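You operate a simulated robot arm through the tools that you are given. There is no shell and no other tool.

Carry out the task below with a simulated robot arm. There is one attempt and no reset: what you move stays moved.

TASK
Tighten the housing nut and fill the oiler cup to 100 ml.
Fine: within 15 ml; blue spanner and small yellow jug go back. Set down upright: small yellow jug.

Only the result counts: the job must be done as asked and must still hold three seconds after the hand-in. Knocking over, shifting, dropping, spilling or breaking anything else fails it.

THE ROBOT
A 7-joint arm with a two-finger parallel gripper, fixed in place. Base frame: the origin is on the floor under the middle of its stand, x ahead of it, y to its left, z up; the work surface is at about z = 850. Readings come in mm, rad, newtons and seconds.
With the tool pointing down near the work surface it reaches from about 340 to 760 mm from the base axis. Its first joint turns from -2.007 to 2.007 rad. Payload 3.91 kg.
The tool frame sits at the grasp point between the pads (the TCP): z along the fingers, y along the line on which they close. The tips reach 30 mm beyond it. The gripper opens to 110 mm. The fingers are 20 mm wide and 10 mm thick; the gripper's body (48 by 112 mm) begins 55 mm behind the TCP.
Orientation is told as [roll, pitch, yaw] about the base's x, y, z axes, in that order, counted from this pose: with the fingers straight down and closing along the base's y, the tool's x points along the base's -x, its y along +y and its z along -z.

THE INTERFACE
- The arm moves only by the tool send_rows. Its argument "moves" is a list of rows, each a list of 2 entries, a list of its own where there are three numbers: the shift along the tool's x, y, z in mm, then the turn, a rotation vector about the tool's x, y, z in rad. In form: [[[tx, ty, tz], [ax, ay, az]], ...]. A call has 1 to 20 rows; each row shifts and turns the commanded pose from where the row before left it, along the tool's axes as they then stand. "grip" is the opening, from 0 (shut) to 1 (fully open), set as the call begins (left out, the last holds). Rows are played at 5 a second. More than 50 mm and 0.15 rad between two rows, or a gripper value outside its range, and nothing of the call is played. A pose out of reach is approached as far as the arm can. The call stops where the force on the tool passes 60 N (or 10 N more than at its start, if that is more) or the arm is blocked; 0.2 s more then pass. The fingers move at their own pace (about 108 mm/s each) and stop on an object; they squeeze with about 39 N. The grip force told is the motor's: it shows also when the fingers shut on nothing. Time passes only in rows, and 0.2 s behind the last, so rows that do not move let the fingers close. The reply holds the time, the measured pose of the TCP, the force on the tool along the base axes, the opening and the grip force, in the units named above and with some noise, with the torque about the TCP (base axes, N m) and any sound that the robot's microphone picked up.
- Cameras (640 x 400 px; columns grow to the right, rows downward): "scene" is fixed at [218.3, -499.1, 1602.1]; the picture's right is [0.88, -0.48, 0.00], its down [-0.23, -0.43, -0.87] and it looks along [0.42, 0.77, -0.49] (base axes); focal length 374 px, centre (320, 200). "wrist" rides on the gripper at [72, 17, -103] in the tool frame; the picture's right is [-0.23, 0.97, 0.00], its down [-0.76, -0.18, -0.62] and it looks along [-0.61, -0.14, 0.78] (tool axes); focal length 222 px, centre (320, 200).
- capture(camera): a new picture of that camera. It takes no simulated time.
- slide_trunk(by): slides the trunk up (or, below 0, down) by that many mm; the arm rides with it, the base frame stays. It gives what a move gives, with no picture.
- point_at(camera, pixels): for up to 12 pixels [column, row] of the newest picture of that camera ("zoom" is the newest enlarged one), the place [x, y, z] in the base frame of the surface seen there, good to about 3 mm. It takes no simulated time.
- enlarge(camera, box): a new picture of the part [left, top, right, bottom] of that camera's present view, enlarged. It takes no simulated time.
- job_done(): hands the job in; it is judged then, once.

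Unless the task says otherwise, let go and move clear before handing in.

The tools are called after ">>>" by a JSON object that holds its "api" and its "payload". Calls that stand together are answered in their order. send_rows: Moves the arm, as the interface text tells. Its arguments: {"type":"object","properties":{"moves":{"type":"array","items":{"type":"array"}},"grip":{"type":"number"}},"required":["moves"]} The other tools are called the same way: slide_trunk (by) moves the trunk up or down; capture (camera) takes a picture; point_at (camera, pixels) gives the place of the surface under pixels of a picture; enlarge (camera, box) takes an enlarged picture of a part of a camera's view; job_done () hands the job in.

At the start:

```text
time_s: 0.0
eef_pos: [450.3, 136.8, 1298.0]
ee_rot: [-0.001, -0.001, 0.001]
force: [-0.6, -0.2, 0.4]
torque: [0.03, -0.01, -0.01]
grip_width: 109.9
finger_force: 0.1
trunk travel left (down, up): [-775.0, 215.0]
```

scene: 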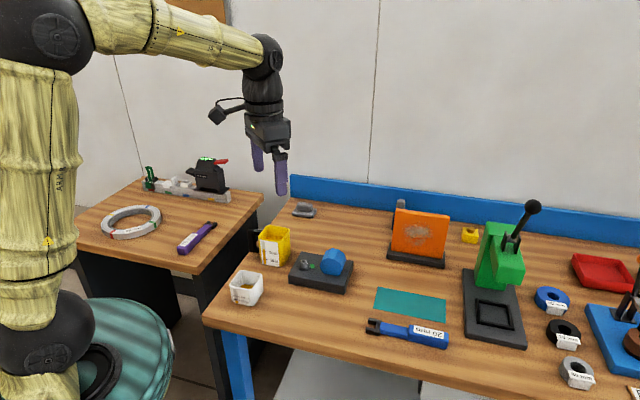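
wrist: 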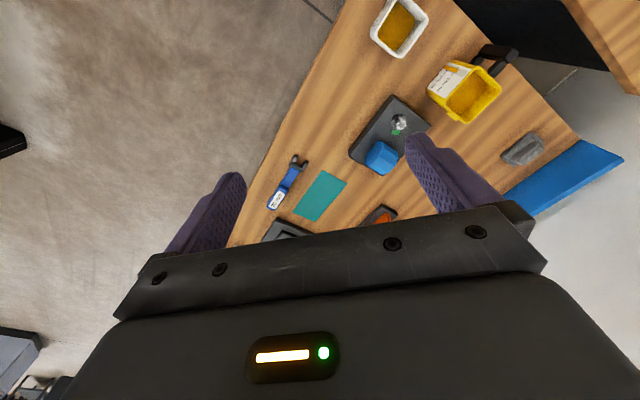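

The scene picture shows a blue spanner around (407,333), a yellow jug at (274,246), a white cup at (246,288) and a block with a blue hex nut at (322,268). I'll enlarge these parts before I move anything.

>>> {"api": "enlarge", "payload": {"camera": "scene", "box": [220, 210, 380, 310]}}

>>> {"api": "enlarge", "payload": {"camera": "scene", "box": [350, 270, 510, 370]}}

>>> {"api": "enlarge", "payload": {"camera": "scene", "box": [80, 130, 270, 260]}}

>>> {"api": "enlarge", "payload": {"camera": "wrist", "box": [340, 0, 520, 180]}}

>>> {"api": "enlarge", "payload": {"camera": "scene", "box": [440, 180, 640, 400]}}

```text
4.00 times, centred on (300, 260) of scene
```

zoom: 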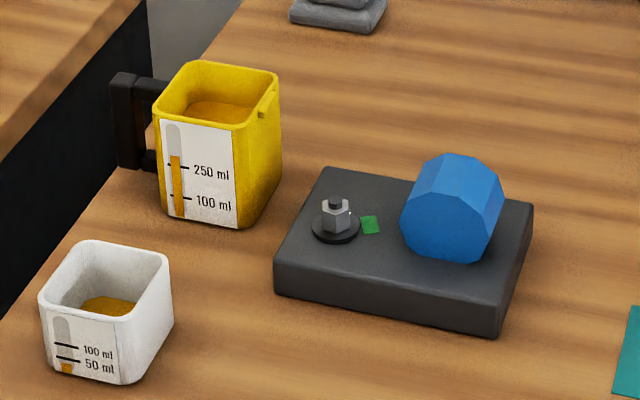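

```text
4.00 times, centred on (430, 320) of scene
```

zoom: 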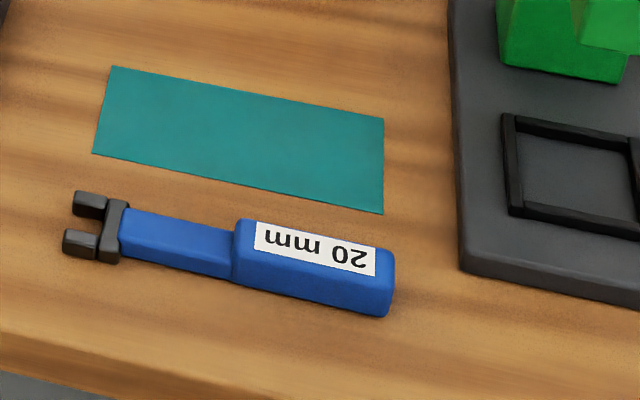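

```text
3.08 times, centred on (175, 195) of scene
```

zoom: 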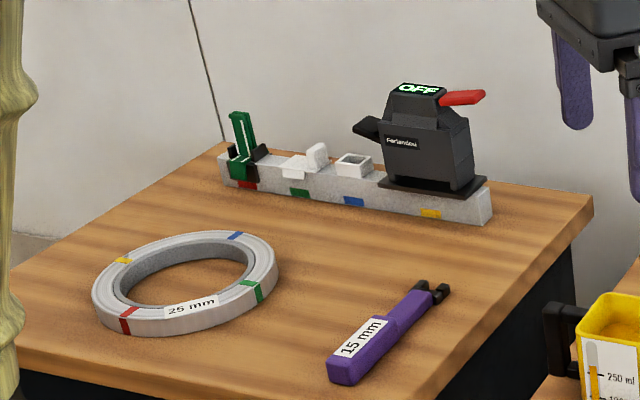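

```text
2.22 times, centred on (430, 90) of wrist
```

zoom: 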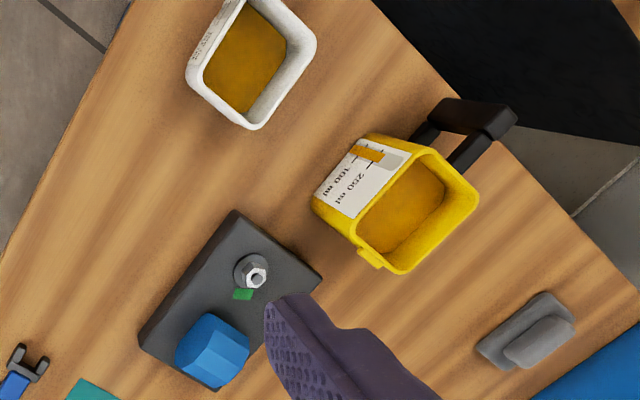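

```text
1.82 times, centred on (540, 290) of scene
```

zoom: 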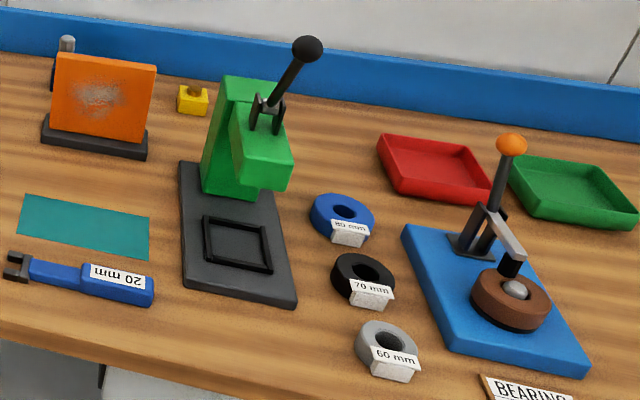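

The zooms show the nut at about (337,215) on a dark block with a green mark beside it. The jug gauge reads a bit above 250 ml and the cup gauge about 30 ml. I'll measure positions on all of these.

>>> {"api": "enlarge", "payload": {"camera": "scene", "box": [220, 210, 380, 310]}}

>>> {"api": "point_at", "payload": {"camera": "zoom", "pixels": [[337, 202], [337, 222], [320, 236], [370, 225], [330, 172], [530, 207], [498, 305], [277, 262], [430, 158], [450, 180], [480, 250], [415, 245]]}}

>>> {"api": "point_at", "payload": {"camera": "zoom", "pixels": [[190, 64], [277, 74], [240, 127], [155, 114], [162, 210], [238, 228], [278, 165], [125, 78], [125, 160], [265, 108], [215, 110], [150, 90]]}}

>>> {"api": "point_at", "payload": {"camera": "zoom", "pixels": [[90, 243], [165, 256], [122, 318], [42, 296], [48, 366], [122, 382], [172, 320], [110, 305], [67, 366], [67, 344], [67, 356], [67, 330]]}}

>>> {"api": "enlarge", "payload": {"camera": "scene", "box": [350, 270, 510, 370]}}

>>> {"api": "point_at", "payload": {"camera": "zoom", "pixels": [[90, 198], [82, 234], [112, 222], [125, 225], [180, 235], [230, 245], [245, 225], [390, 255], [385, 300], [310, 260], [240, 270], [72, 250]]}}

```text
4.00 times, centred on (300, 260) of scene
```

zoom: 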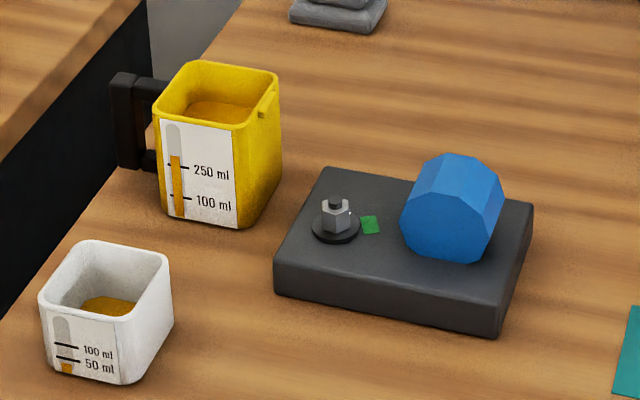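

```text
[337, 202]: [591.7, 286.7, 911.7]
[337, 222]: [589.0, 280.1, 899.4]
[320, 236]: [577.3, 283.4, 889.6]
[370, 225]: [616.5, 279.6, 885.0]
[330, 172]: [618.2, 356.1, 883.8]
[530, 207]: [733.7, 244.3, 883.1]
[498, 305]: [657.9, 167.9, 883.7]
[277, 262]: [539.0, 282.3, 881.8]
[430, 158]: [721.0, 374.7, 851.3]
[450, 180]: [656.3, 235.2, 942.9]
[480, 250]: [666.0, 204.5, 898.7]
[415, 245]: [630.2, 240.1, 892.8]
```

```text
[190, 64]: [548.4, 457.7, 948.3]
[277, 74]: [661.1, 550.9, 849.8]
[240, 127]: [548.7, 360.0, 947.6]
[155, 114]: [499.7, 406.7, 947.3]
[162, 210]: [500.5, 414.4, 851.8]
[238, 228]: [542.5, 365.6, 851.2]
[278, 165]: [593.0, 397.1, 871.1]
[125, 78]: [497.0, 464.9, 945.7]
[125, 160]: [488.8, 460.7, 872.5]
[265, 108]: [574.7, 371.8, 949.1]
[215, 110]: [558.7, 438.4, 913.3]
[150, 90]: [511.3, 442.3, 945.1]
```

```text
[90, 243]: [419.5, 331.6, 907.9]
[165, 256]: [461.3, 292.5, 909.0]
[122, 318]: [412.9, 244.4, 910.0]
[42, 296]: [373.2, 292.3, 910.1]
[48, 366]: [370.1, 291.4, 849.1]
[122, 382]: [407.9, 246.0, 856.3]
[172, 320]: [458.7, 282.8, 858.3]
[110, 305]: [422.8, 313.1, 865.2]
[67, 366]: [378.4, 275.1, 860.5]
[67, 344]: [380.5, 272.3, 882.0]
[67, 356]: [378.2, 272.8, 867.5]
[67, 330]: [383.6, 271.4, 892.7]
```

```text
4.00 times, centred on (430, 320) of scene
```

zoom: 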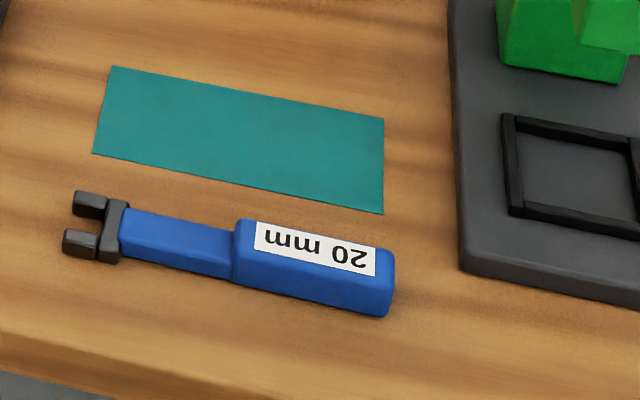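

```text
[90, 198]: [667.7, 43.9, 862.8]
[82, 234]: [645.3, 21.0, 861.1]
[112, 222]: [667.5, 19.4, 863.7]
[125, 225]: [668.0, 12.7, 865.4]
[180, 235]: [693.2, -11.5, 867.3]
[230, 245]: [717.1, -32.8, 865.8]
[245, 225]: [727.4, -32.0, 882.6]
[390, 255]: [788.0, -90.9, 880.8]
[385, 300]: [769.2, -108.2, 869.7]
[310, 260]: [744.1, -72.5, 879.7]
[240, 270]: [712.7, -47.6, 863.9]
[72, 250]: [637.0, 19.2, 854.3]
```

Measured positions: nut at about (591,283), block top z≈884, jug rim z≈948, cup rim z≈910, and the spanner running from about (650,30) to (780,-100). I'll move the arm above the nut for a closer look with the wrist camera.

>>> {"api": "send_rows", "payload": {"moves": [[[-14, 20.9, 28], [0, 0, 0]], [[-14, 20.9, 28], [0, 0, 0]], [[-14, 20.9, 28], [0, 0, 0]], [[-14, 20.9, 28], [0, 0, 0]], [[-14, 20.9, 28], [0, 0, 0]], [[-14, 20.9, 28], [0, 0, 0]], [[-14, 20.6, 30], [0, 0, 0]], [[0, 0, 0], [0, 0, 0]]], "grip": 1}}

>>> {"api": "capture", "payload": {"camera": "wrist"}}

>>> {"api": "capture", "payload": {"camera": "scene"}}

```text
time_s: 1.8
eef_pos: [548.6, 283.6, 1100.1]
ee_rot: [0.0, -0.002, -0.001]
force: [0.0, -1.0, -0.1]
torque: [0.01, 0.0, 0.01]
grip_width: 109.9
finger_force: 0.1
trunk travel left (down, up): [-775.0, 215.0]
```

```text
taken
```

wrist: 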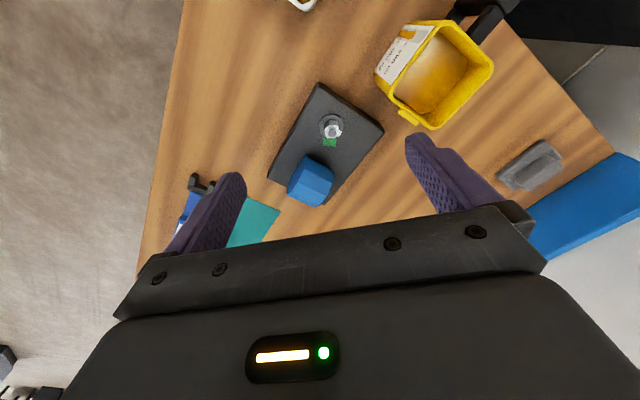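

```text
taken
```

scene: 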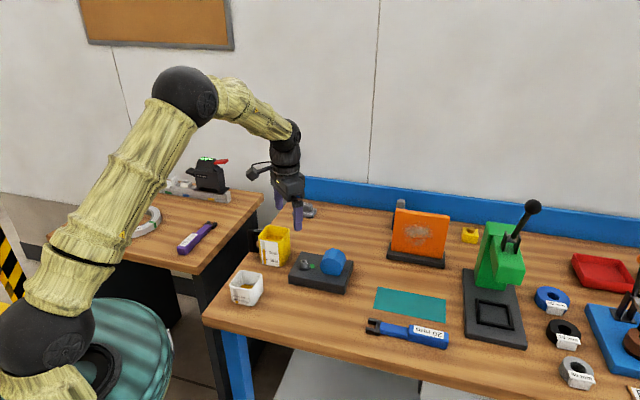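

In the wrist view the nut sits at (333,128), with the green mark at (330,142) and the housing at (310,180). I'll enlarge that region to see the nut's orientation and any marks.

>>> {"api": "enlarge", "payload": {"camera": "wrist", "box": [260, 70, 400, 210]}}

>>> {"api": "enlarge", "payload": {"camera": "wrist", "box": [310, 105, 355, 150]}}

>>> {"api": "enlarge", "payload": {"camera": "scene", "box": [280, 235, 360, 300]}}

```text
2.86 times, centred on (330, 140) of wrist
```

zoom: 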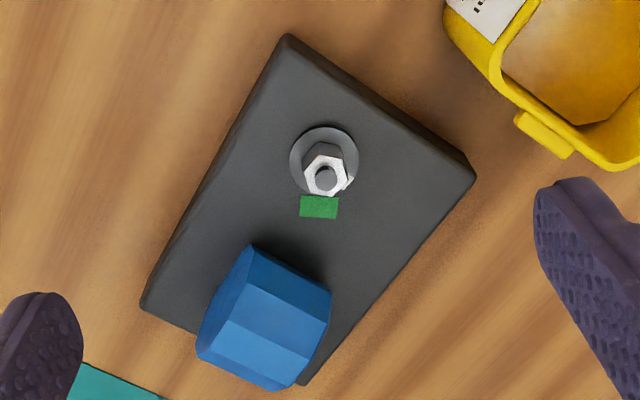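

```text
8.89 times, centred on (332, 128) of wrist
```

zoom: 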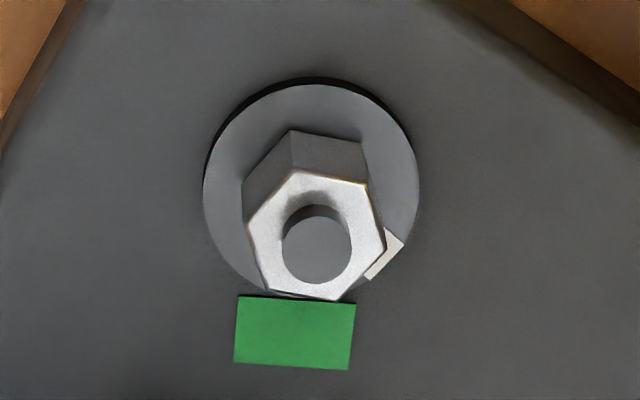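

```text
6.15 times, centred on (320, 268) of scene
```

zoom: 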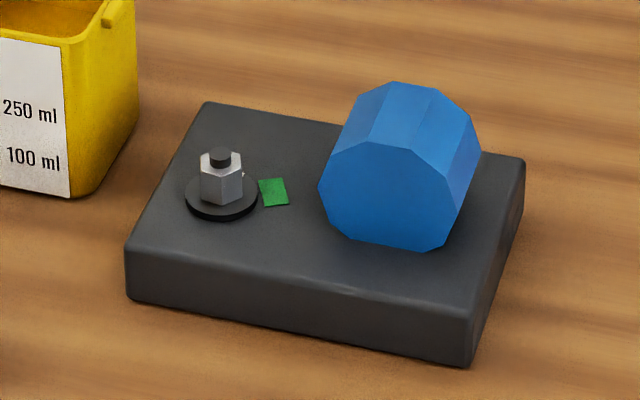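

The zoom shows a white pointer on the nut at (385,255) and a green target mark at (295,333), so tightening means turning clockwise until the pointer meets the mark. I'll measure the exact geometry.

>>> {"api": "enlarge", "payload": {"camera": "wrist", "box": [310, 105, 355, 150]}}

>>> {"api": "point_at", "payload": {"camera": "zoom", "pixels": [[290, 173], [366, 186], [384, 246], [340, 298], [266, 288], [250, 228], [317, 245], [387, 255], [240, 300], [352, 305], [348, 366], [237, 362]]}}

>>> {"api": "point_at", "payload": {"camera": "zoom", "pixels": [[390, 240], [400, 245], [370, 276], [290, 135], [360, 145], [245, 185], [325, 90], [210, 190], [412, 190], [295, 335], [326, 150], [270, 250]]}}

>>> {"api": "enlarge", "payload": {"camera": "wrist", "box": [260, 70, 400, 210]}}

>>> {"api": "point_at", "payload": {"camera": "zoom", "pixels": [[287, 38], [472, 175], [145, 305], [300, 380], [248, 248], [328, 290], [240, 290], [310, 330], [275, 310], [200, 345], [290, 385], [220, 300]]}}

```text
8.89 times, centred on (332, 128) of wrist
```

zoom: 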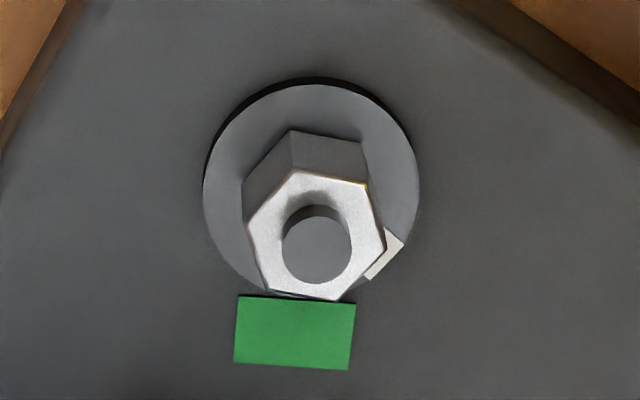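

```text
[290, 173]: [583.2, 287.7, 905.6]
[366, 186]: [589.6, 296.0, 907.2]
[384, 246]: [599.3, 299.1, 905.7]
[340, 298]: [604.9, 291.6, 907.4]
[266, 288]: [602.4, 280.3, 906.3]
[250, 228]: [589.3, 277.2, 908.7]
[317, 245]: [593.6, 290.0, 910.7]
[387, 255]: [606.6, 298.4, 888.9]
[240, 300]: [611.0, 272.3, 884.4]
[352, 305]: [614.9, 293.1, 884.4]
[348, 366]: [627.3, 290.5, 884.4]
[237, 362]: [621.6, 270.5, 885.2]
```

```text
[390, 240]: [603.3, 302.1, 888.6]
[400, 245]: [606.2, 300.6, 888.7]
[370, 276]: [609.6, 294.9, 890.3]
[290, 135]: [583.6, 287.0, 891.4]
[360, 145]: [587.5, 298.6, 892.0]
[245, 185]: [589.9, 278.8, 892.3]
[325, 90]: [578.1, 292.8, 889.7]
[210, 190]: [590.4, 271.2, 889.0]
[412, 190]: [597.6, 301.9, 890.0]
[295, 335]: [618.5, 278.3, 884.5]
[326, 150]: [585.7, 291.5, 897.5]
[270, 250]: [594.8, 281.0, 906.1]
```

```text
2.86 times, centred on (330, 140) of wrist
```

zoom: 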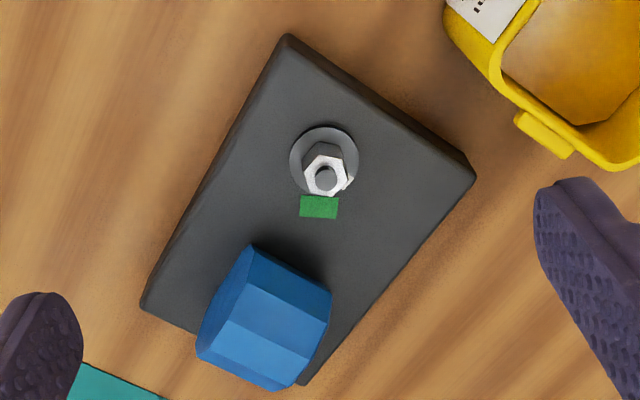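

```text
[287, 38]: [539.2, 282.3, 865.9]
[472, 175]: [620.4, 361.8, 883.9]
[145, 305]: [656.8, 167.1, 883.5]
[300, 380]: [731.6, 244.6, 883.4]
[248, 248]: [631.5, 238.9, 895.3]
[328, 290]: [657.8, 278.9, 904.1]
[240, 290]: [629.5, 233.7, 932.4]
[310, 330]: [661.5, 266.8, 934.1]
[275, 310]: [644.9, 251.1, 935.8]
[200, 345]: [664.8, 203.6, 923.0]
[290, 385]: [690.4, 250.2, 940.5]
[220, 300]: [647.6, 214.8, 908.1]
```

The nut centre is at about (594.8, 288.6) with 20 mm across flats. The pointer sits at azimuth about +39° and the green mark at about −16°, so the nut needs roughly 55° clockwise. Next I'll look at the spanner from close above.

>>> {"api": "send_rows", "payload": {"moves": [[[-10, -34, 6], [0, 0, 0]], [[-10, -34, 6], [0, 0, 0]], [[-10, -34, 6], [0, 0, 0]], [[-10, -34, 6], [0, 0, 0]], [[-10, -34, 6], [0, 0, 0]], [[-10, -34, 6], [0, 0, 0]], [[-10, -34, 6], [0, 0, 0]], [[-10, -34, 6], [0, 0, 0]], [[-10, -32, 6], [0, 0, 0]], [[0, 0, 0], [0, 0, 0]]]}}

>>> {"api": "capture", "payload": {"camera": "wrist"}}

```text
time_s: 4.0
eef_pos: [638.7, -22.9, 1047.1]
ee_rot: [0.0, -0.001, 0.0]
force: [0.9, -0.6, 0.0]
torque: [0.02, 0.01, 0.04]
grip_width: 109.9
finger_force: 0.1
trunk travel left (down, up): [-775.0, 215.0]
```

```text
taken
```

wrist: 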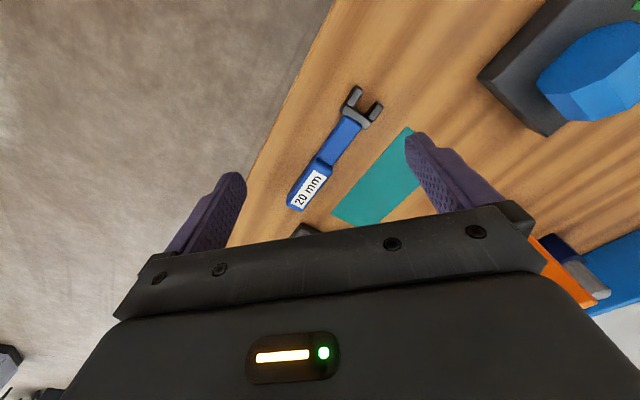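

The wrist view shows the whole spanner, with the head at (362,105), the shaft at (343,140) and the handle at (308,188). I'll enlarge it and measure the outline.

>>> {"api": "enlarge", "payload": {"camera": "wrist", "box": [270, 75, 410, 215]}}

>>> {"api": "point_at", "payload": {"camera": "wrist", "pixels": [[356, 92], [376, 106], [348, 106], [370, 118], [338, 126], [358, 134], [322, 160], [337, 165], [320, 160], [342, 170], [290, 206], [304, 211]]}}

```text
2.86 times, centred on (340, 145) of wrist
```

zoom: 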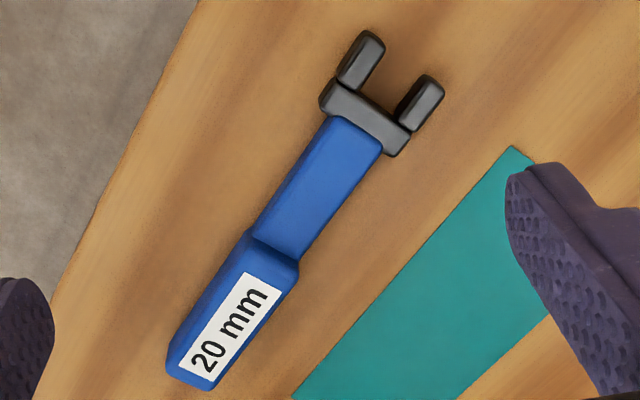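

```text
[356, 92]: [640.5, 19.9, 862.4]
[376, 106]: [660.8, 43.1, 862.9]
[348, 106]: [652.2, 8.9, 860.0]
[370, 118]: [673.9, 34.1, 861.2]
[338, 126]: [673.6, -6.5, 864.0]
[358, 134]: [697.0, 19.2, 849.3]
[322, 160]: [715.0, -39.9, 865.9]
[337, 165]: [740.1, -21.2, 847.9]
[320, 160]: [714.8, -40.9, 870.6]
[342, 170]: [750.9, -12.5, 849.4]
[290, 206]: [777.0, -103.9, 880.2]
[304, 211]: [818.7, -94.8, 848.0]
```

>>> {"api": "point_at", "payload": {"camera": "zoom", "pixels": [[362, 33], [382, 42], [340, 78], [362, 87], [420, 77], [440, 90], [400, 108], [418, 122], [323, 100], [334, 82], [408, 132], [392, 153]]}}

>>> {"api": "point_at", "payload": {"camera": "zoom", "pixels": [[332, 119], [380, 142], [258, 225], [303, 248], [246, 236], [295, 272], [172, 358], [212, 383], [320, 160], [280, 220], [240, 300], [215, 345]]}}

>>> {"api": "enlarge", "payload": {"camera": "scene", "box": [360, 300, 460, 362]}}

```text
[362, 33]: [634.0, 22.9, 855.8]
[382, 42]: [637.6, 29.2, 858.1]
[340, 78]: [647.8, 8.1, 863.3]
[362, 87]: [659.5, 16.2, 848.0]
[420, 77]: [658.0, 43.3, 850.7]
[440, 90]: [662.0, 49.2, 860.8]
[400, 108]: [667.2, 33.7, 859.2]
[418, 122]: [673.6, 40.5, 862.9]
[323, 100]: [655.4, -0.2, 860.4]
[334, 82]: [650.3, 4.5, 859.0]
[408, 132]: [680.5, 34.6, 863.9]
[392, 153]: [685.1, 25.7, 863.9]
```

```text
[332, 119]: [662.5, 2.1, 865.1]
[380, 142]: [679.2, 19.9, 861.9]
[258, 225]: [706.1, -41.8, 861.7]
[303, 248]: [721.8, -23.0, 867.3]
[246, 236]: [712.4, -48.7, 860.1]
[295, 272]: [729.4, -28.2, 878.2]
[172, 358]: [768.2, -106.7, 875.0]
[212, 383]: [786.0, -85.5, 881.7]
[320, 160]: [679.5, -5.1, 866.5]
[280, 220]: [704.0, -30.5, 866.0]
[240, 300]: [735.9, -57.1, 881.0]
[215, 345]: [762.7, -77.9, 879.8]
```

```text
6.40 times, centred on (410, 331) of scene
```

zoom: 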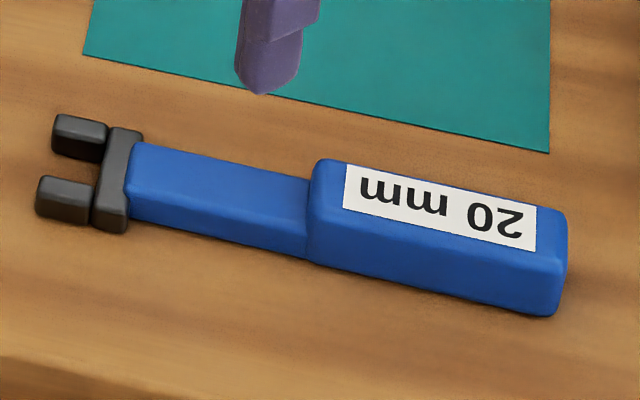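

The spanner's axis runs at about −45°. The jaw mouth centre line sits at (x+y)/√2≈482.5 and the handle spans (x−y)/√2≈536–618. Before turning the hand I'll check how tall the neighbouring press and orange panel are, and where the left table is.

>>> {"api": "capture", "payload": {"camera": "scene"}}

>>> {"api": "point_at", "payload": {"camera": "scene", "pixels": [[490, 225], [515, 255], [505, 285], [532, 207], [510, 245], [467, 272], [397, 210], [440, 215], [420, 265], [470, 330], [520, 340], [465, 290]]}}

>>> {"api": "point_at", "payload": {"camera": "scene", "pixels": [[255, 200], [230, 230], [195, 275], [130, 260], [180, 190], [208, 175], [220, 162], [197, 238], [213, 225], [155, 180], [305, 210], [400, 205]]}}

```text
taken
```

scene: 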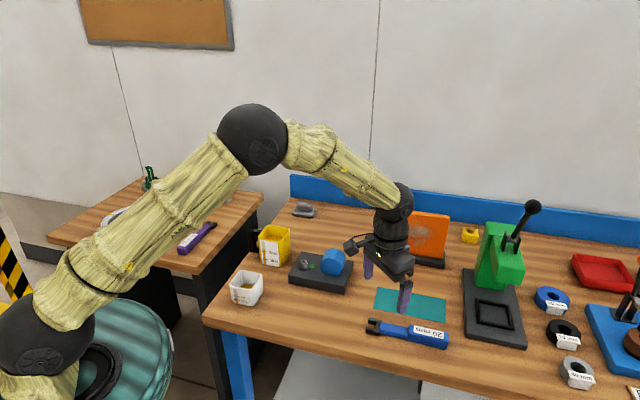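

```text
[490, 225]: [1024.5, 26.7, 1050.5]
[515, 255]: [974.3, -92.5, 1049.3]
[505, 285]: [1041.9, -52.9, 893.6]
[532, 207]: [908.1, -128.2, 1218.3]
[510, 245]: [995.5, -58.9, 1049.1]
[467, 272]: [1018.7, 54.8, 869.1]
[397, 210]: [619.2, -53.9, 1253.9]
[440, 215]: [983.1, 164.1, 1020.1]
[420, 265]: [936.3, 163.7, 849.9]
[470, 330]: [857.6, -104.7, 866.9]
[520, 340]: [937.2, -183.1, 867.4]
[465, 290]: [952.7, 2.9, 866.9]
```

```text
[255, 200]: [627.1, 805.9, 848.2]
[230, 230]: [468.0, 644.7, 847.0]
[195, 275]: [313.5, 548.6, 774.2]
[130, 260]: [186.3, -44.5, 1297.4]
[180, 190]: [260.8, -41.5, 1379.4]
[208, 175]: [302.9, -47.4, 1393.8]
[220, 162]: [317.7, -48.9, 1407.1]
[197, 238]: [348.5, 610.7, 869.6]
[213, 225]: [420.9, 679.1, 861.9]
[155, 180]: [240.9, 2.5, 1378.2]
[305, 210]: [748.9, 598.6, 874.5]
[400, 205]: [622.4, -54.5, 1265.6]
```

The press stands beyond x≈900 and the orange panel at x≈940 or more, so the area around the spanner is clear. I'll turn the hand to yaw +135° in free air and check that it gets there.

>>> {"api": "send_rows", "payload": {"moves": [[[0, 0, 0], [0, 0, -0.1473]], [[0, 0, 0], [0, 0, -0.1473]], [[0, 0, 0], [0, 0, -0.1473]], [[0, 0, 0], [0, 0, -0.1473]], [[0, 0, 0], [0, 0, -0.1473]], [[0, 0, 0], [0, 0, -0.1473]], [[0, 0, 0], [0, 0, -0.1473]], [[0, 0, 0], [0, 0, -0.1473]], [[0, 0, 0], [0, 0, -0.1473]], [[0, 0, 0], [0, 0, -0.1473]], [[0, 0, 0], [0, 0, -0.1473]], [[0, 0, 0], [0, 0, -0.1473]], [[0, 0, 0], [0, 0, -0.1473]], [[0, 0, 0], [0, 0, -0.1473]], [[0, 0, 0], [0, 0, -0.1473]], [[0, 0, 0], [0, 0, -0.1473]], [[0, 0, 0], [0, 0, 0]], [[0, 0, 0], [0, 0, 0]]]}}

>>> {"api": "capture", "payload": {"camera": "wrist"}}

```text
time_s: 7.8
eef_pos: [638.5, -22.2, 1045.4]
ee_rot: [-0.001, -0.001, 2.358]
force: [0.7, -0.4, -0.4]
torque: [-0.02, -0.01, 0.05]
grip_width: 110.2
finger_force: 0.1
trunk travel left (down, up): [-775.0, 215.0]
```

```text
taken
```

wrist: 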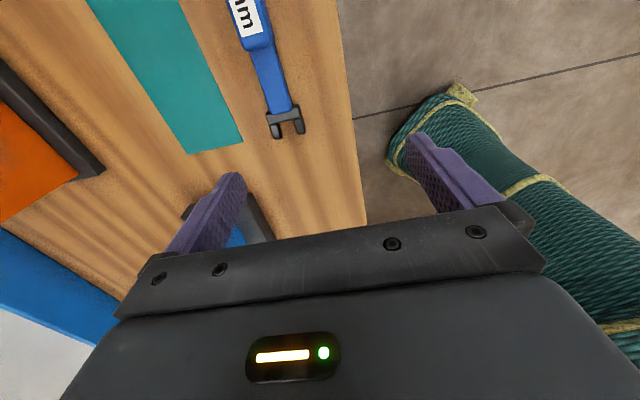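

Yaw is now 2.358, as wanted. I'll move over the front part of the handle at (733.5, −51.4) and narrow the opening to about 60 mm.

>>> {"api": "send_rows", "payload": {"moves": [[[22, -11.6, 23.8], [0, 0, 0]], [[22, -11.6, 23.8], [0, 0, 0]], [[22, -11.6, 23.8], [0, 0, 0]], [[21.9, -11.6, 23.8], [0, 0, 0]], [[0, 0, 0], [0, 0, 0]], [[0, 0, 0], [0, 0, 0]]], "grip": 0.55}}

>>> {"api": "capture", "payload": {"camera": "wrist"}}

>>> {"api": "enlarge", "payload": {"camera": "scene", "box": [340, 230, 500, 370]}}

```text
time_s: 9.2
eef_pos: [732.4, -51.8, 951.3]
ee_rot: [-0.001, -0.001, 2.357]
force: [0.2, 0.1, -0.2]
torque: [0.04, 0.02, -0.02]
grip_width: 60.5
finger_force: 0.2
trunk travel left (down, up): [-775.0, 215.0]
```

```text
taken
```

wrist: 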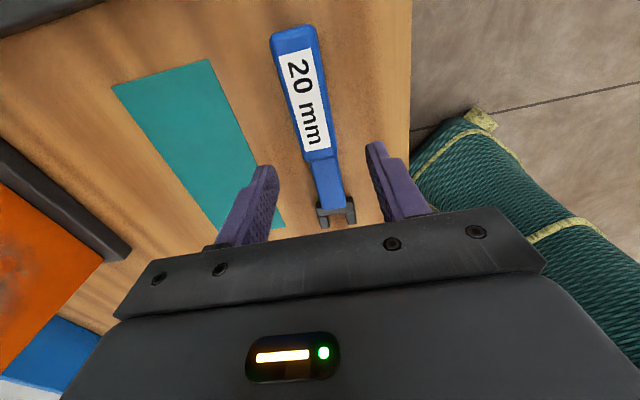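

```text
2.86 times, centred on (420, 300) of scene
```

zoom: 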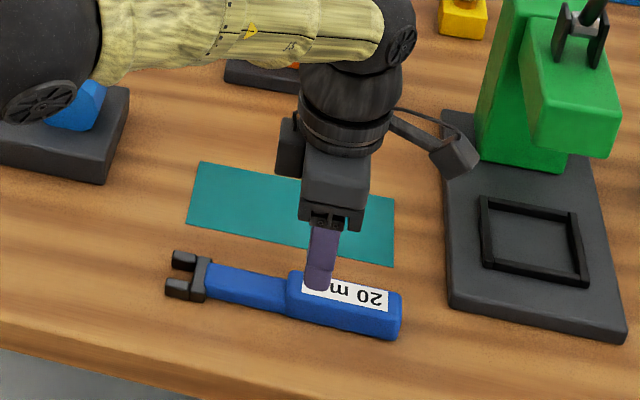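

The spanner lies well between the fingers in the wrist view, with the jaws just visible at (335,212). I'll take one more set of points on the handle end and jaws before I descend.

>>> {"api": "enlarge", "payload": {"camera": "wrist", "box": [250, 10, 460, 230]}}

>>> {"api": "enlarge", "payload": {"camera": "wrist", "box": [300, 180, 370, 230]}}

```text
1.82 times, centred on (355, 120) of wrist
```

zoom: 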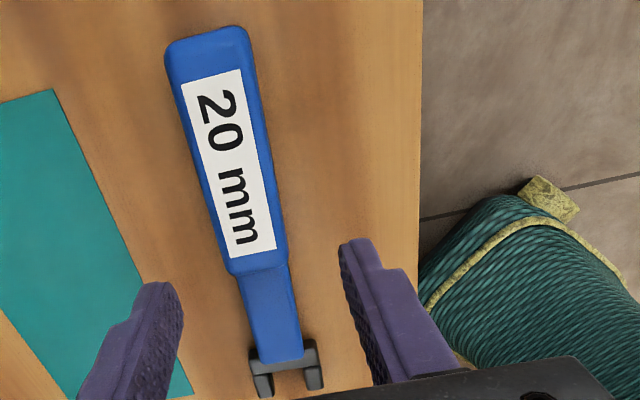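

```text
8.00 times, centred on (335, 205) of wrist
```

zoom: 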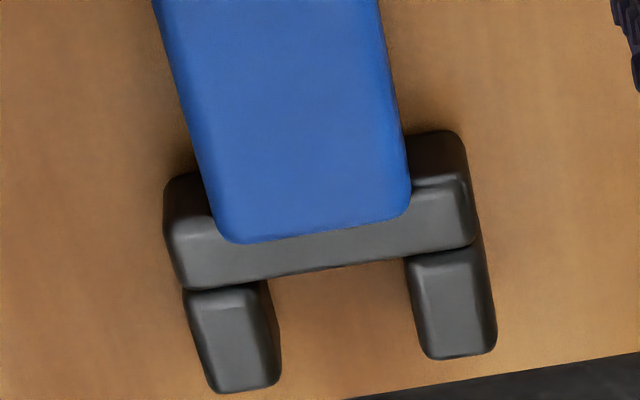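

>>> {"api": "point_at", "payload": {"camera": "zoom", "pixels": [[245, 383], [265, 350], [256, 300], [440, 345], [425, 310], [415, 262], [225, 286], [345, 262], [300, 268], [390, 255], [190, 290], [490, 330]]}}

>>> {"api": "point_at", "payload": {"camera": "zoom", "pixels": [[270, 340], [264, 310], [268, 370], [418, 320], [422, 345], [412, 280], [230, 390], [460, 355], [200, 300], [482, 270], [220, 270], [455, 235]]}}

```text
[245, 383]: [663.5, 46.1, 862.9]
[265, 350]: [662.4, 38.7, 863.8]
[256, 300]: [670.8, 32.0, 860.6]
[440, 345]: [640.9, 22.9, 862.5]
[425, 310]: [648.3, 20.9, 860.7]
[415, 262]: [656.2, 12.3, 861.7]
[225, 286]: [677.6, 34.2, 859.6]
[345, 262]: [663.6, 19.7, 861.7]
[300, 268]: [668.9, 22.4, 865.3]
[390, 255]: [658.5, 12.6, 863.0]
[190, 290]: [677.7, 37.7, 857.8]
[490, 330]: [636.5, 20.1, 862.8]
```

```text
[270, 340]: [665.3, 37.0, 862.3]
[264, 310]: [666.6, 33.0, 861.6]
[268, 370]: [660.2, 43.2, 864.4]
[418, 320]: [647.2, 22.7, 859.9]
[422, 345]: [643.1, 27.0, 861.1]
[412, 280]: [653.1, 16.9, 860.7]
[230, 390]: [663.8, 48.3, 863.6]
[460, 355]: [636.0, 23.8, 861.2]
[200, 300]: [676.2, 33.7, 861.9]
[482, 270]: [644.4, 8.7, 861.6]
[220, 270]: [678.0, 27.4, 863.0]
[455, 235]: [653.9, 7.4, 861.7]
```

The jaw gap measures about 22 mm, with its mouth from p≈433 to 455 along the axis. I'm aligned over the handle, so I'll descend to TCP z≈886 (tips at about 856) and then close.

>>> {"api": "send_rows", "payload": {"moves": [[[0, -1, 25], [0, 0, 0.008]], [[0, 0, 25], [0, 0, 0]], [[0, 0, 15], [0, 0, 0]], [[0, 0, 0], [0, 0, 0]]]}}

>>> {"api": "capture", "payload": {"camera": "wrist"}}

>>> {"api": "enlarge", "payload": {"camera": "scene", "box": [340, 230, 500, 370]}}

```text
time_s: 10.2
eef_pos: [733.4, -49.3, 887.5]
ee_rot: [0.0, 0.001, 2.349]
force: [0.2, 0.3, 0.6]
torque: [-0.02, 0.01, 0.01]
grip_width: 60.6
finger_force: 0.1
trunk travel left (down, up): [-775.0, 215.0]
```

```text
taken
```

wrist: 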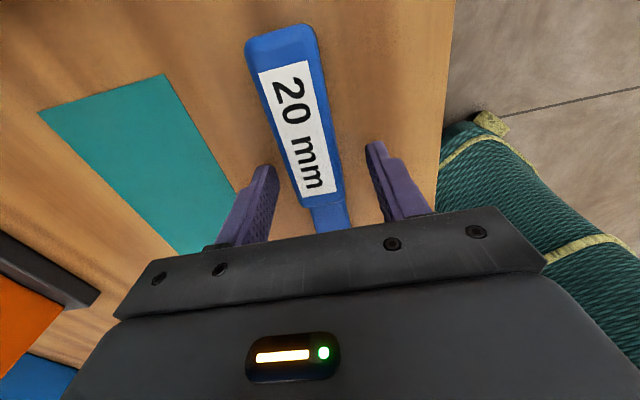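

```text
2.86 times, centred on (420, 300) of scene
```

zoom: 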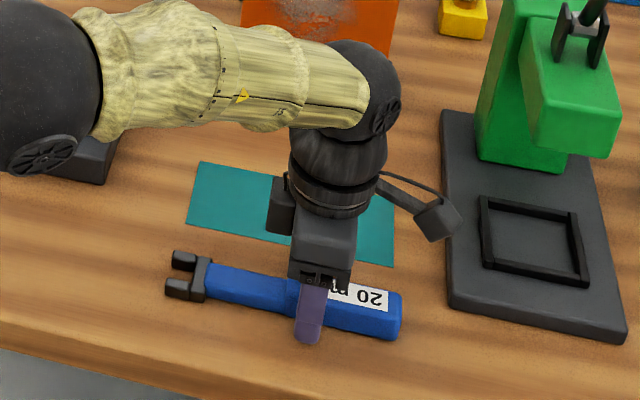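

The fingers straddle the handle, with TCP at p≈553.5, l≈483.7 and z=887.5. I'll nudge a millimetre and close the gripper.

>>> {"api": "send_rows", "payload": {"moves": [[[0, 1, 2], [0, 0, 0]], [[0, 0, 0], [0, 0, 0]], [[0, 0, 0], [0, 0, 0]]]}}

>>> {"api": "send_rows", "payload": {"moves": [[[0, 0, 0], [0, 0, 0]], [[0, 0, 0], [0, 0, 0]], [[0, 0, 0], [0, 0, 0]], [[0, 0, 0], [0, 0, 0]]], "grip": 0}}

>>> {"api": "enlarge", "payload": {"camera": "scene", "box": [340, 280, 460, 370]}}

```text
time_s: 11.0
eef_pos: [733.4, -50.4, 884.9]
ee_rot: [-0.001, 0.0, 2.349]
force: [0.0, 0.3, -0.1]
torque: [0.0, 0.01, 0.01]
grip_width: 60.6
finger_force: 0.1
trunk travel left (down, up): [-775.0, 215.0]
```

```text
time_s: 12.0
eef_pos: [734.5, -50.6, 885.6]
ee_rot: [0.001, 0.0, 2.349]
force: [0.4, -0.1, 1.5]
torque: [0.07, 0.0, -0.05]
grip_width: 31.8
finger_force: 39.1
trunk travel left (down, up): [-775.0, 215.0]
```

```text
4.44 times, centred on (400, 325) of scene
```

zoom: 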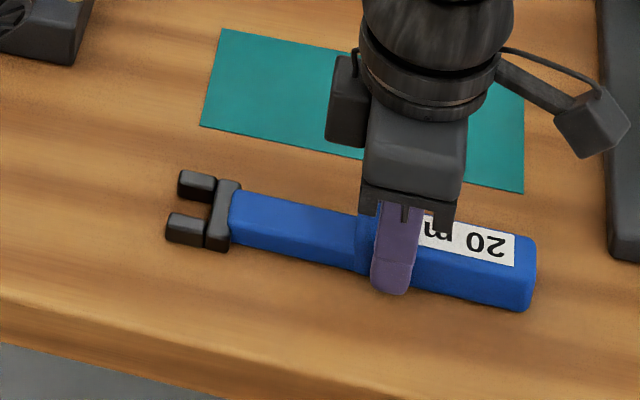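

The grip closed on the handle at 31.8 mm with 39 N. I'll lift it 120 mm and check how the spanner hangs.

>>> {"api": "send_rows", "payload": {"moves": [[[0, 0, -10], [0, 0, 0]], [[0, 0, -30], [0, 0, 0]], [[0, 0, -40], [0, 0, 0]], [[0, 0, -40], [0, 0, 0]], [[0, 0, 0], [0, 0, 0]], [[0, 0, 0], [0, 0, 0]]]}}

>>> {"api": "capture", "payload": {"camera": "scene"}}

>>> {"api": "enlarge", "payload": {"camera": "scene", "box": [340, 230, 460, 330]}}

```text
time_s: 13.4
eef_pos: [734.4, -52.4, 1002.3]
ee_rot: [0.001, -0.001, 2.35]
force: [0.4, -1.1, -2.0]
torque: [-0.05, 0.0, 0.03]
grip_width: 31.6
finger_force: 39.4
trunk travel left (down, up): [-775.0, 215.0]
```

```text
taken
```

scene: 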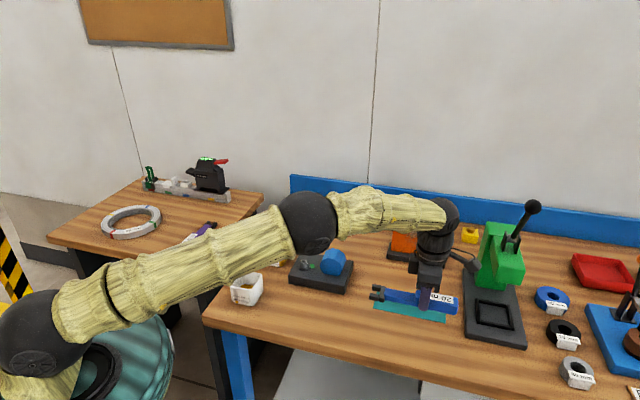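

```text
4.00 times, centred on (400, 280) of scene
```

zoom: 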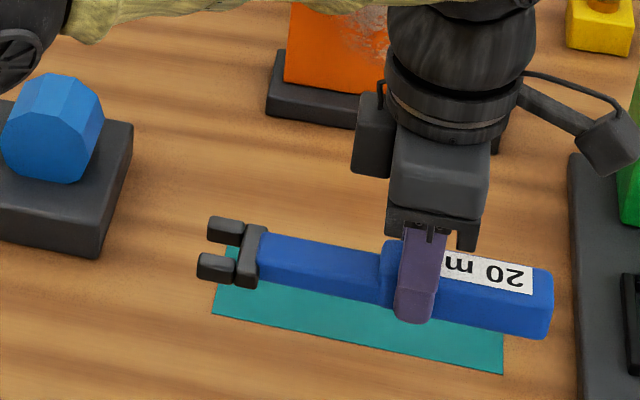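

The spanner lifted level, with the jaws at zoom (225,250). I'll measure the head relative to the TCP, and re-measure the nut from the scene camera.

>>> {"api": "point_at", "payload": {"camera": "zoom", "pixels": [[211, 219], [208, 236], [240, 248], [215, 238], [235, 243], [200, 258], [222, 258], [235, 262], [198, 276], [234, 285], [262, 228], [240, 287]]}}

>>> {"api": "point_at", "payload": {"camera": "zoom", "pixels": [[225, 222], [226, 240], [218, 258], [218, 278], [250, 240], [245, 270], [265, 240], [260, 270], [375, 250], [385, 295], [480, 300], [548, 300]]}}

>>> {"api": "enlarge", "payload": {"camera": "scene", "box": [285, 245, 335, 280]}}

```text
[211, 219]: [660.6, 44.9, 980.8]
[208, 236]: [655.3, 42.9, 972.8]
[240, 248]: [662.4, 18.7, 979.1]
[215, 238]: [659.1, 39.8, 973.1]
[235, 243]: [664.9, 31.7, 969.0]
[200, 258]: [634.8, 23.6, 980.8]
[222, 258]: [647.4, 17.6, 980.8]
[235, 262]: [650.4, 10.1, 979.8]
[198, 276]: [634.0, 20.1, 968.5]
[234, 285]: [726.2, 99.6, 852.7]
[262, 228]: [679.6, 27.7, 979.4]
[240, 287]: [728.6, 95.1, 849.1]
```

```text
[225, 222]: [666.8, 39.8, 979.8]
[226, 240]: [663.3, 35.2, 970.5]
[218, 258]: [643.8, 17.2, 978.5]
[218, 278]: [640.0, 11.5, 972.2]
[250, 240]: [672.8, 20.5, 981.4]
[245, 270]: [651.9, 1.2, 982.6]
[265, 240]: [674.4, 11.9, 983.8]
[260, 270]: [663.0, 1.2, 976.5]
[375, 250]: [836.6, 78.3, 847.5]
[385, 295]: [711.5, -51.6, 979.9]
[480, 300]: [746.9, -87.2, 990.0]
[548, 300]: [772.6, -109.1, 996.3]
```

```text
11.43 times, centred on (310, 262) of scene
```

zoom: 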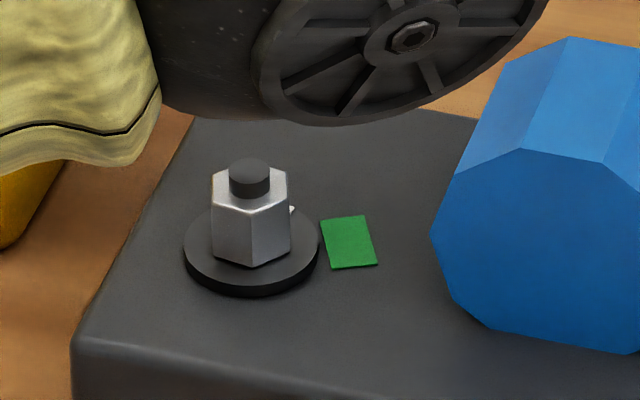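

In this zoom the nut's top hex shows corners at (212,175), (212,200), (250,212), (289,200) and (287,172). I'll sample the hex, the stud and the flange to refine the nut centre.

>>> {"api": "point_at", "payload": {"camera": "zoom", "pixels": [[214, 173], [214, 199], [250, 210], [287, 198], [285, 173], [250, 165], [250, 195], [232, 190], [268, 188], [245, 178], [258, 170], [220, 180]]}}

>>> {"api": "point_at", "payload": {"camera": "zoom", "pixels": [[187, 245], [317, 240], [225, 276], [280, 274], [200, 222], [306, 218], [250, 283], [230, 245], [270, 245], [250, 262], [212, 240], [289, 240]]}}

>>> {"api": "point_at", "payload": {"camera": "zoom", "pixels": [[322, 220], [364, 216], [377, 264], [332, 269], [350, 242], [292, 209], [214, 173], [214, 199], [250, 210], [287, 198], [285, 173], [250, 165]]}}

```text
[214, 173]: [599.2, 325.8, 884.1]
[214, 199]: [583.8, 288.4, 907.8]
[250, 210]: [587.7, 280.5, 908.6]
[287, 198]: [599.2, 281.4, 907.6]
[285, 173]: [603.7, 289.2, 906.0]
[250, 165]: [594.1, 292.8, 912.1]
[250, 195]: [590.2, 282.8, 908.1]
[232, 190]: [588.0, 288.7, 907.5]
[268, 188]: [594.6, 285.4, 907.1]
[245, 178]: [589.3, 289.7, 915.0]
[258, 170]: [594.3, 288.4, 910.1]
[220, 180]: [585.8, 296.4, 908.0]
```

```text
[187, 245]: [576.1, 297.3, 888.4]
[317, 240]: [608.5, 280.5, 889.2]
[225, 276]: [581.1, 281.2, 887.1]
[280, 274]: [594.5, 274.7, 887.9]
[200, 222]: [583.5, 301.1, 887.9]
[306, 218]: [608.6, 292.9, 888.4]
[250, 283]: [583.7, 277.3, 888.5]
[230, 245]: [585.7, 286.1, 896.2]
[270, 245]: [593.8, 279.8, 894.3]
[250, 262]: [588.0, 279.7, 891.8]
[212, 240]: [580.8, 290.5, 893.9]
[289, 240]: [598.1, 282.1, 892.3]
```

```text
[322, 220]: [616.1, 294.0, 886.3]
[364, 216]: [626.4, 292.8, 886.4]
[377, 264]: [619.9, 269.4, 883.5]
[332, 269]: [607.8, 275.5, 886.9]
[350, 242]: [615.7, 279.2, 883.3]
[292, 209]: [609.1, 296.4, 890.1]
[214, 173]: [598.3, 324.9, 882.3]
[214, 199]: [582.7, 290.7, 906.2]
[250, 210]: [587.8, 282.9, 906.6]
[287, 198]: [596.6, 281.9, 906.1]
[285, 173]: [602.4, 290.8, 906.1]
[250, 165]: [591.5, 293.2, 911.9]
```

Everything agrees on a nut centre of about (594.2, 289.6), with corners at 7.5°+60k and a jaw underside 35.5 mm below the TCP. I'll carry the spanner at z≈1000 to a spot beside the nut, then turn it so the handle tail points at −112.5°.

>>> {"api": "send_rows", "payload": {"moves": [[[-36, -1.5, 0], [0, 0, 0]], [[-36, -1.5, 0], [0, 0, 0]], [[-36, -1.5, 0], [0, 0, 0]], [[-36, -1.5, 0], [0, 0, 0]], [[-36, -1.5, 0], [0, 0, 0]], [[-36, -1.5, 0], [0, 0, 0]], [[-36, -1.5, 0], [0, 0, 0]], [[-36, -1.5, 0], [0, 0, 0]], [[0, 0, 0], [0, 0, 0.1464]], [[0, 0, 0], [0, 0, 0.1464]], [[0, 0, 0], [0, 0, 0.1464]], [[0, 0, 0], [0, 0, 0.1464]], [[0, 0, 0], [0, 0, 0.1464]], [[0, 0, 0], [0, 0, 0.1464]], [[0, 0, 0], [0, 0, 0.1464]], [[0, 0, 0], [0, 0, 0.1464]], [[0, 0, 0], [0, 0, 0]], [[0, 0, 0], [0, 0, 0]]]}}

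>>> {"api": "capture", "payload": {"camera": "scene"}}

>>> {"api": "enlarge", "payload": {"camera": "scene", "box": [240, 190, 360, 290]}}

>>> {"api": "capture", "payload": {"camera": "wrist"}}

```text
time_s: 17.2
eef_pos: [540.1, 162.6, 1003.3]
ee_rot: [-0.001, 0.0, 1.177]
force: [0.6, 0.5, -1.1]
torque: [-0.02, -0.02, 0.02]
grip_width: 31.9
finger_force: 38.9
trunk travel left (down, up): [-775.0, 215.0]
```

```text
taken
```

scene: 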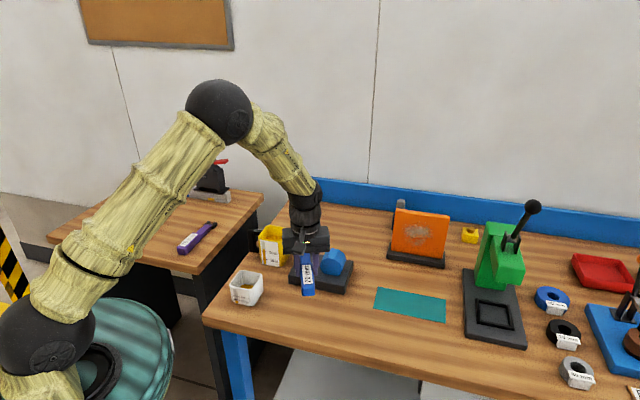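

```text
4.00 times, centred on (300, 240) of scene
```

zoom: 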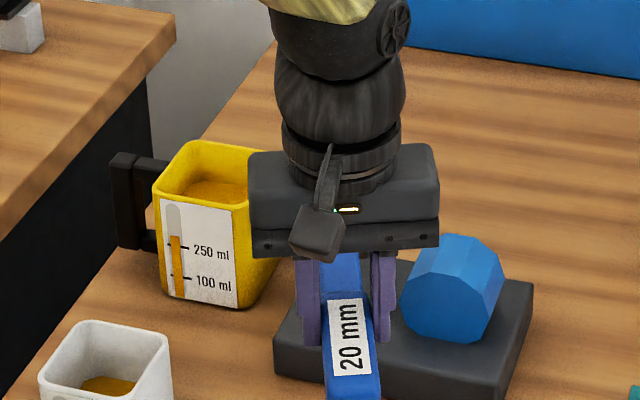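

```text
taken
```

wrist: 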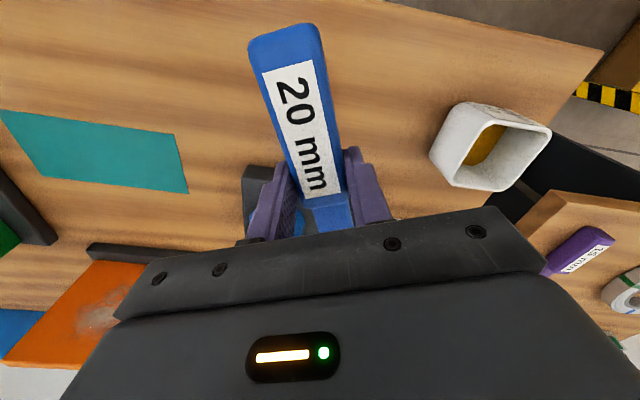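

The gripper hides the nut from the scene camera at this height, which I expected. I'll lower 45 mm beside the nut and look again through the finger gap.

>>> {"api": "send_rows", "payload": {"moves": [[[0, 0, 20], [0, 0, 0]], [[0, 0, 25], [0, 0, 0]], [[0, 0, 0], [0, 0, 0]], [[0, 0, 0], [0, 0, 0]]]}}

>>> {"api": "enlarge", "payload": {"camera": "scene", "box": [270, 220, 350, 290]}}

>>> {"api": "enlarge", "payload": {"camera": "wrist", "box": [220, 120, 420, 260]}}

```text
time_s: 18.2
eef_pos: [541.4, 161.9, 959.3]
ee_rot: [0.0, 0.001, 1.177]
force: [-1.0, 0.5, -2.2]
torque: [0.0, 0.03, 0.01]
grip_width: 31.8
finger_force: 39.0
trunk travel left (down, up): [-775.0, 215.0]
```

```text
5.71 times, centred on (310, 255) of scene
```

zoom: 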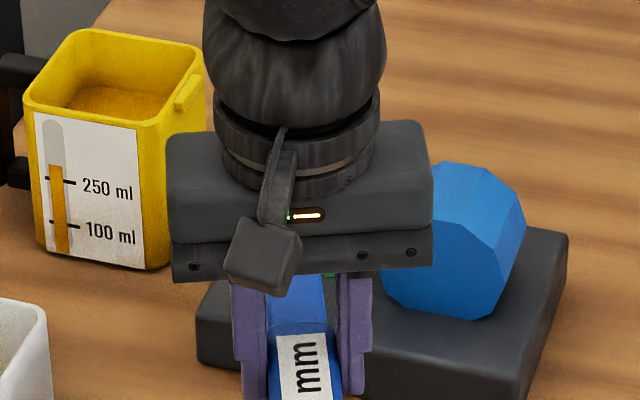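

```text
2.86 times, centred on (320, 190) of wrist
```

zoom: 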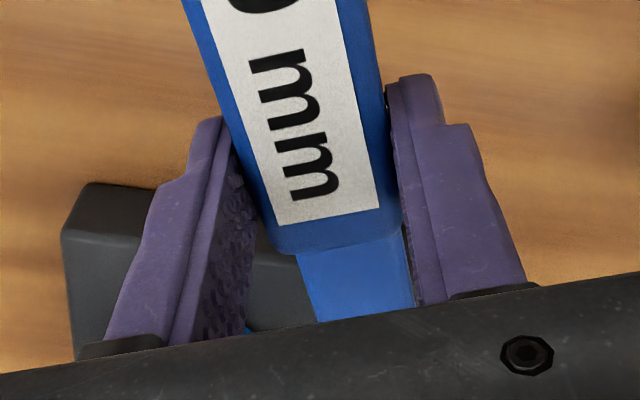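

The path down is clear. I'll continue to TCP z≈928, so the jaws sit at nut height just outside the nut.

>>> {"api": "send_rows", "payload": {"moves": [[[0, -0.5, 16], [0, 0, 0]], [[0, 0, 10], [0, 0, 0]], [[0, 0, 5], [0, 0, 0]], [[0, 0, 0], [0, 0, 0]], [[0, 0, 0], [0, 0, 0]]]}}

>>> {"api": "enlarge", "payload": {"camera": "scene", "box": [280, 225, 350, 285]}}

```text
time_s: 19.4
eef_pos: [541.2, 162.0, 926.9]
ee_rot: [0.0, 0.0, 1.177]
force: [-1.0, -0.7, -1.7]
torque: [-0.05, 0.01, 0.0]
grip_width: 31.9
finger_force: 39.3
trunk travel left (down, up): [-775.0, 215.0]
```

```text
6.67 times, centred on (315, 255) of scene
```

zoom: 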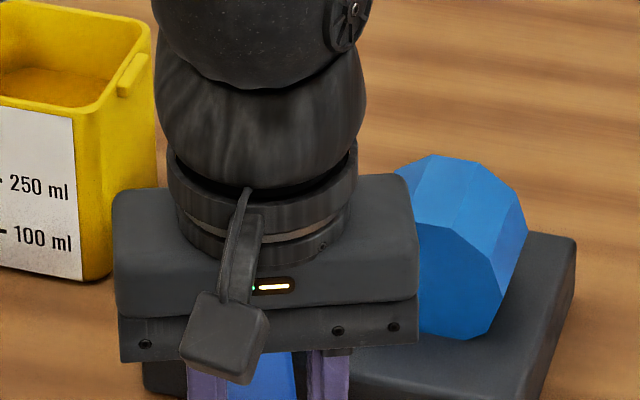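

TCP z is 926.9 and there is no contact. I'll slide the jaws onto the nut along the spanner axis in small steps, watching the force.

>>> {"api": "send_rows", "payload": {"moves": [[[-3, 0, 0], [0, 0, 0]], [[-3, 0, 0], [0, 0, 0]], [[-3, 0, 0], [0, 0, 0]], [[-3, 0, 0], [0, 0, 0]], [[0, 0, 0], [0, 0, 0]]]}}

>>> {"api": "send_rows", "payload": {"moves": [[[-3, 0, 0], [0, 0, 0]], [[-3, 0, 0], [0, 0, 0]], [[0, 0, 0], [0, 0, 0]]]}}

```text
time_s: 20.6
eef_pos: [545.4, 173.9, 928.6]
ee_rot: [0.0, -0.001, 1.176]
force: [0.1, -1.5, -2.5]
torque: [-0.05, 0.01, -0.11]
grip_width: 31.8
finger_force: 39.1
trunk travel left (down, up): [-775.0, 215.0]
```

```text
time_s: 21.4
eef_pos: [548.2, 179.1, 928.0]
ee_rot: [-0.001, -0.001, 1.176]
force: [1.6, -0.8, -1.6]
torque: [0.01, -0.09, -0.27]
grip_width: 31.8
finger_force: 38.6
trunk travel left (down, up): [-775.0, 215.0]
```

There is a light side contact (torque z −0.27 N·m), so the nut is pushing the jaws slightly to one side. I'll shift 0.7 mm that way and slide in the remaining few millimetres.

>>> {"api": "send_rows", "payload": {"moves": [[[0, -0.7, 0], [0, 0, 0]], [[-2, 0, 0], [0, 0, 0]], [[0, 0, 0], [0, 0, 0]]]}}

>>> {"api": "send_rows", "payload": {"moves": [[[-2, 0, 0], [0, 0, 0]], [[-2, 0, 0], [0, 0, 0]], [[0, 0, 0], [0, 0, 0]]]}}

```text
time_s: 22.2
eef_pos: [548.6, 181.3, 927.3]
ee_rot: [0.0, 0.0, 1.179]
force: [-0.7, -0.6, -1.9]
torque: [-0.03, 0.03, 0.02]
grip_width: 31.7
finger_force: 39.0
trunk travel left (down, up): [-775.0, 215.0]
```

```text
time_s: 23.0
eef_pos: [551.1, 182.9, 928.3]
ee_rot: [-0.001, 0.001, 1.179]
force: [0.1, -0.2, -1.8]
torque: [0.01, 0.02, 0.04]
grip_width: 31.7
finger_force: 39.4
trunk travel left (down, up): [-775.0, 215.0]
```

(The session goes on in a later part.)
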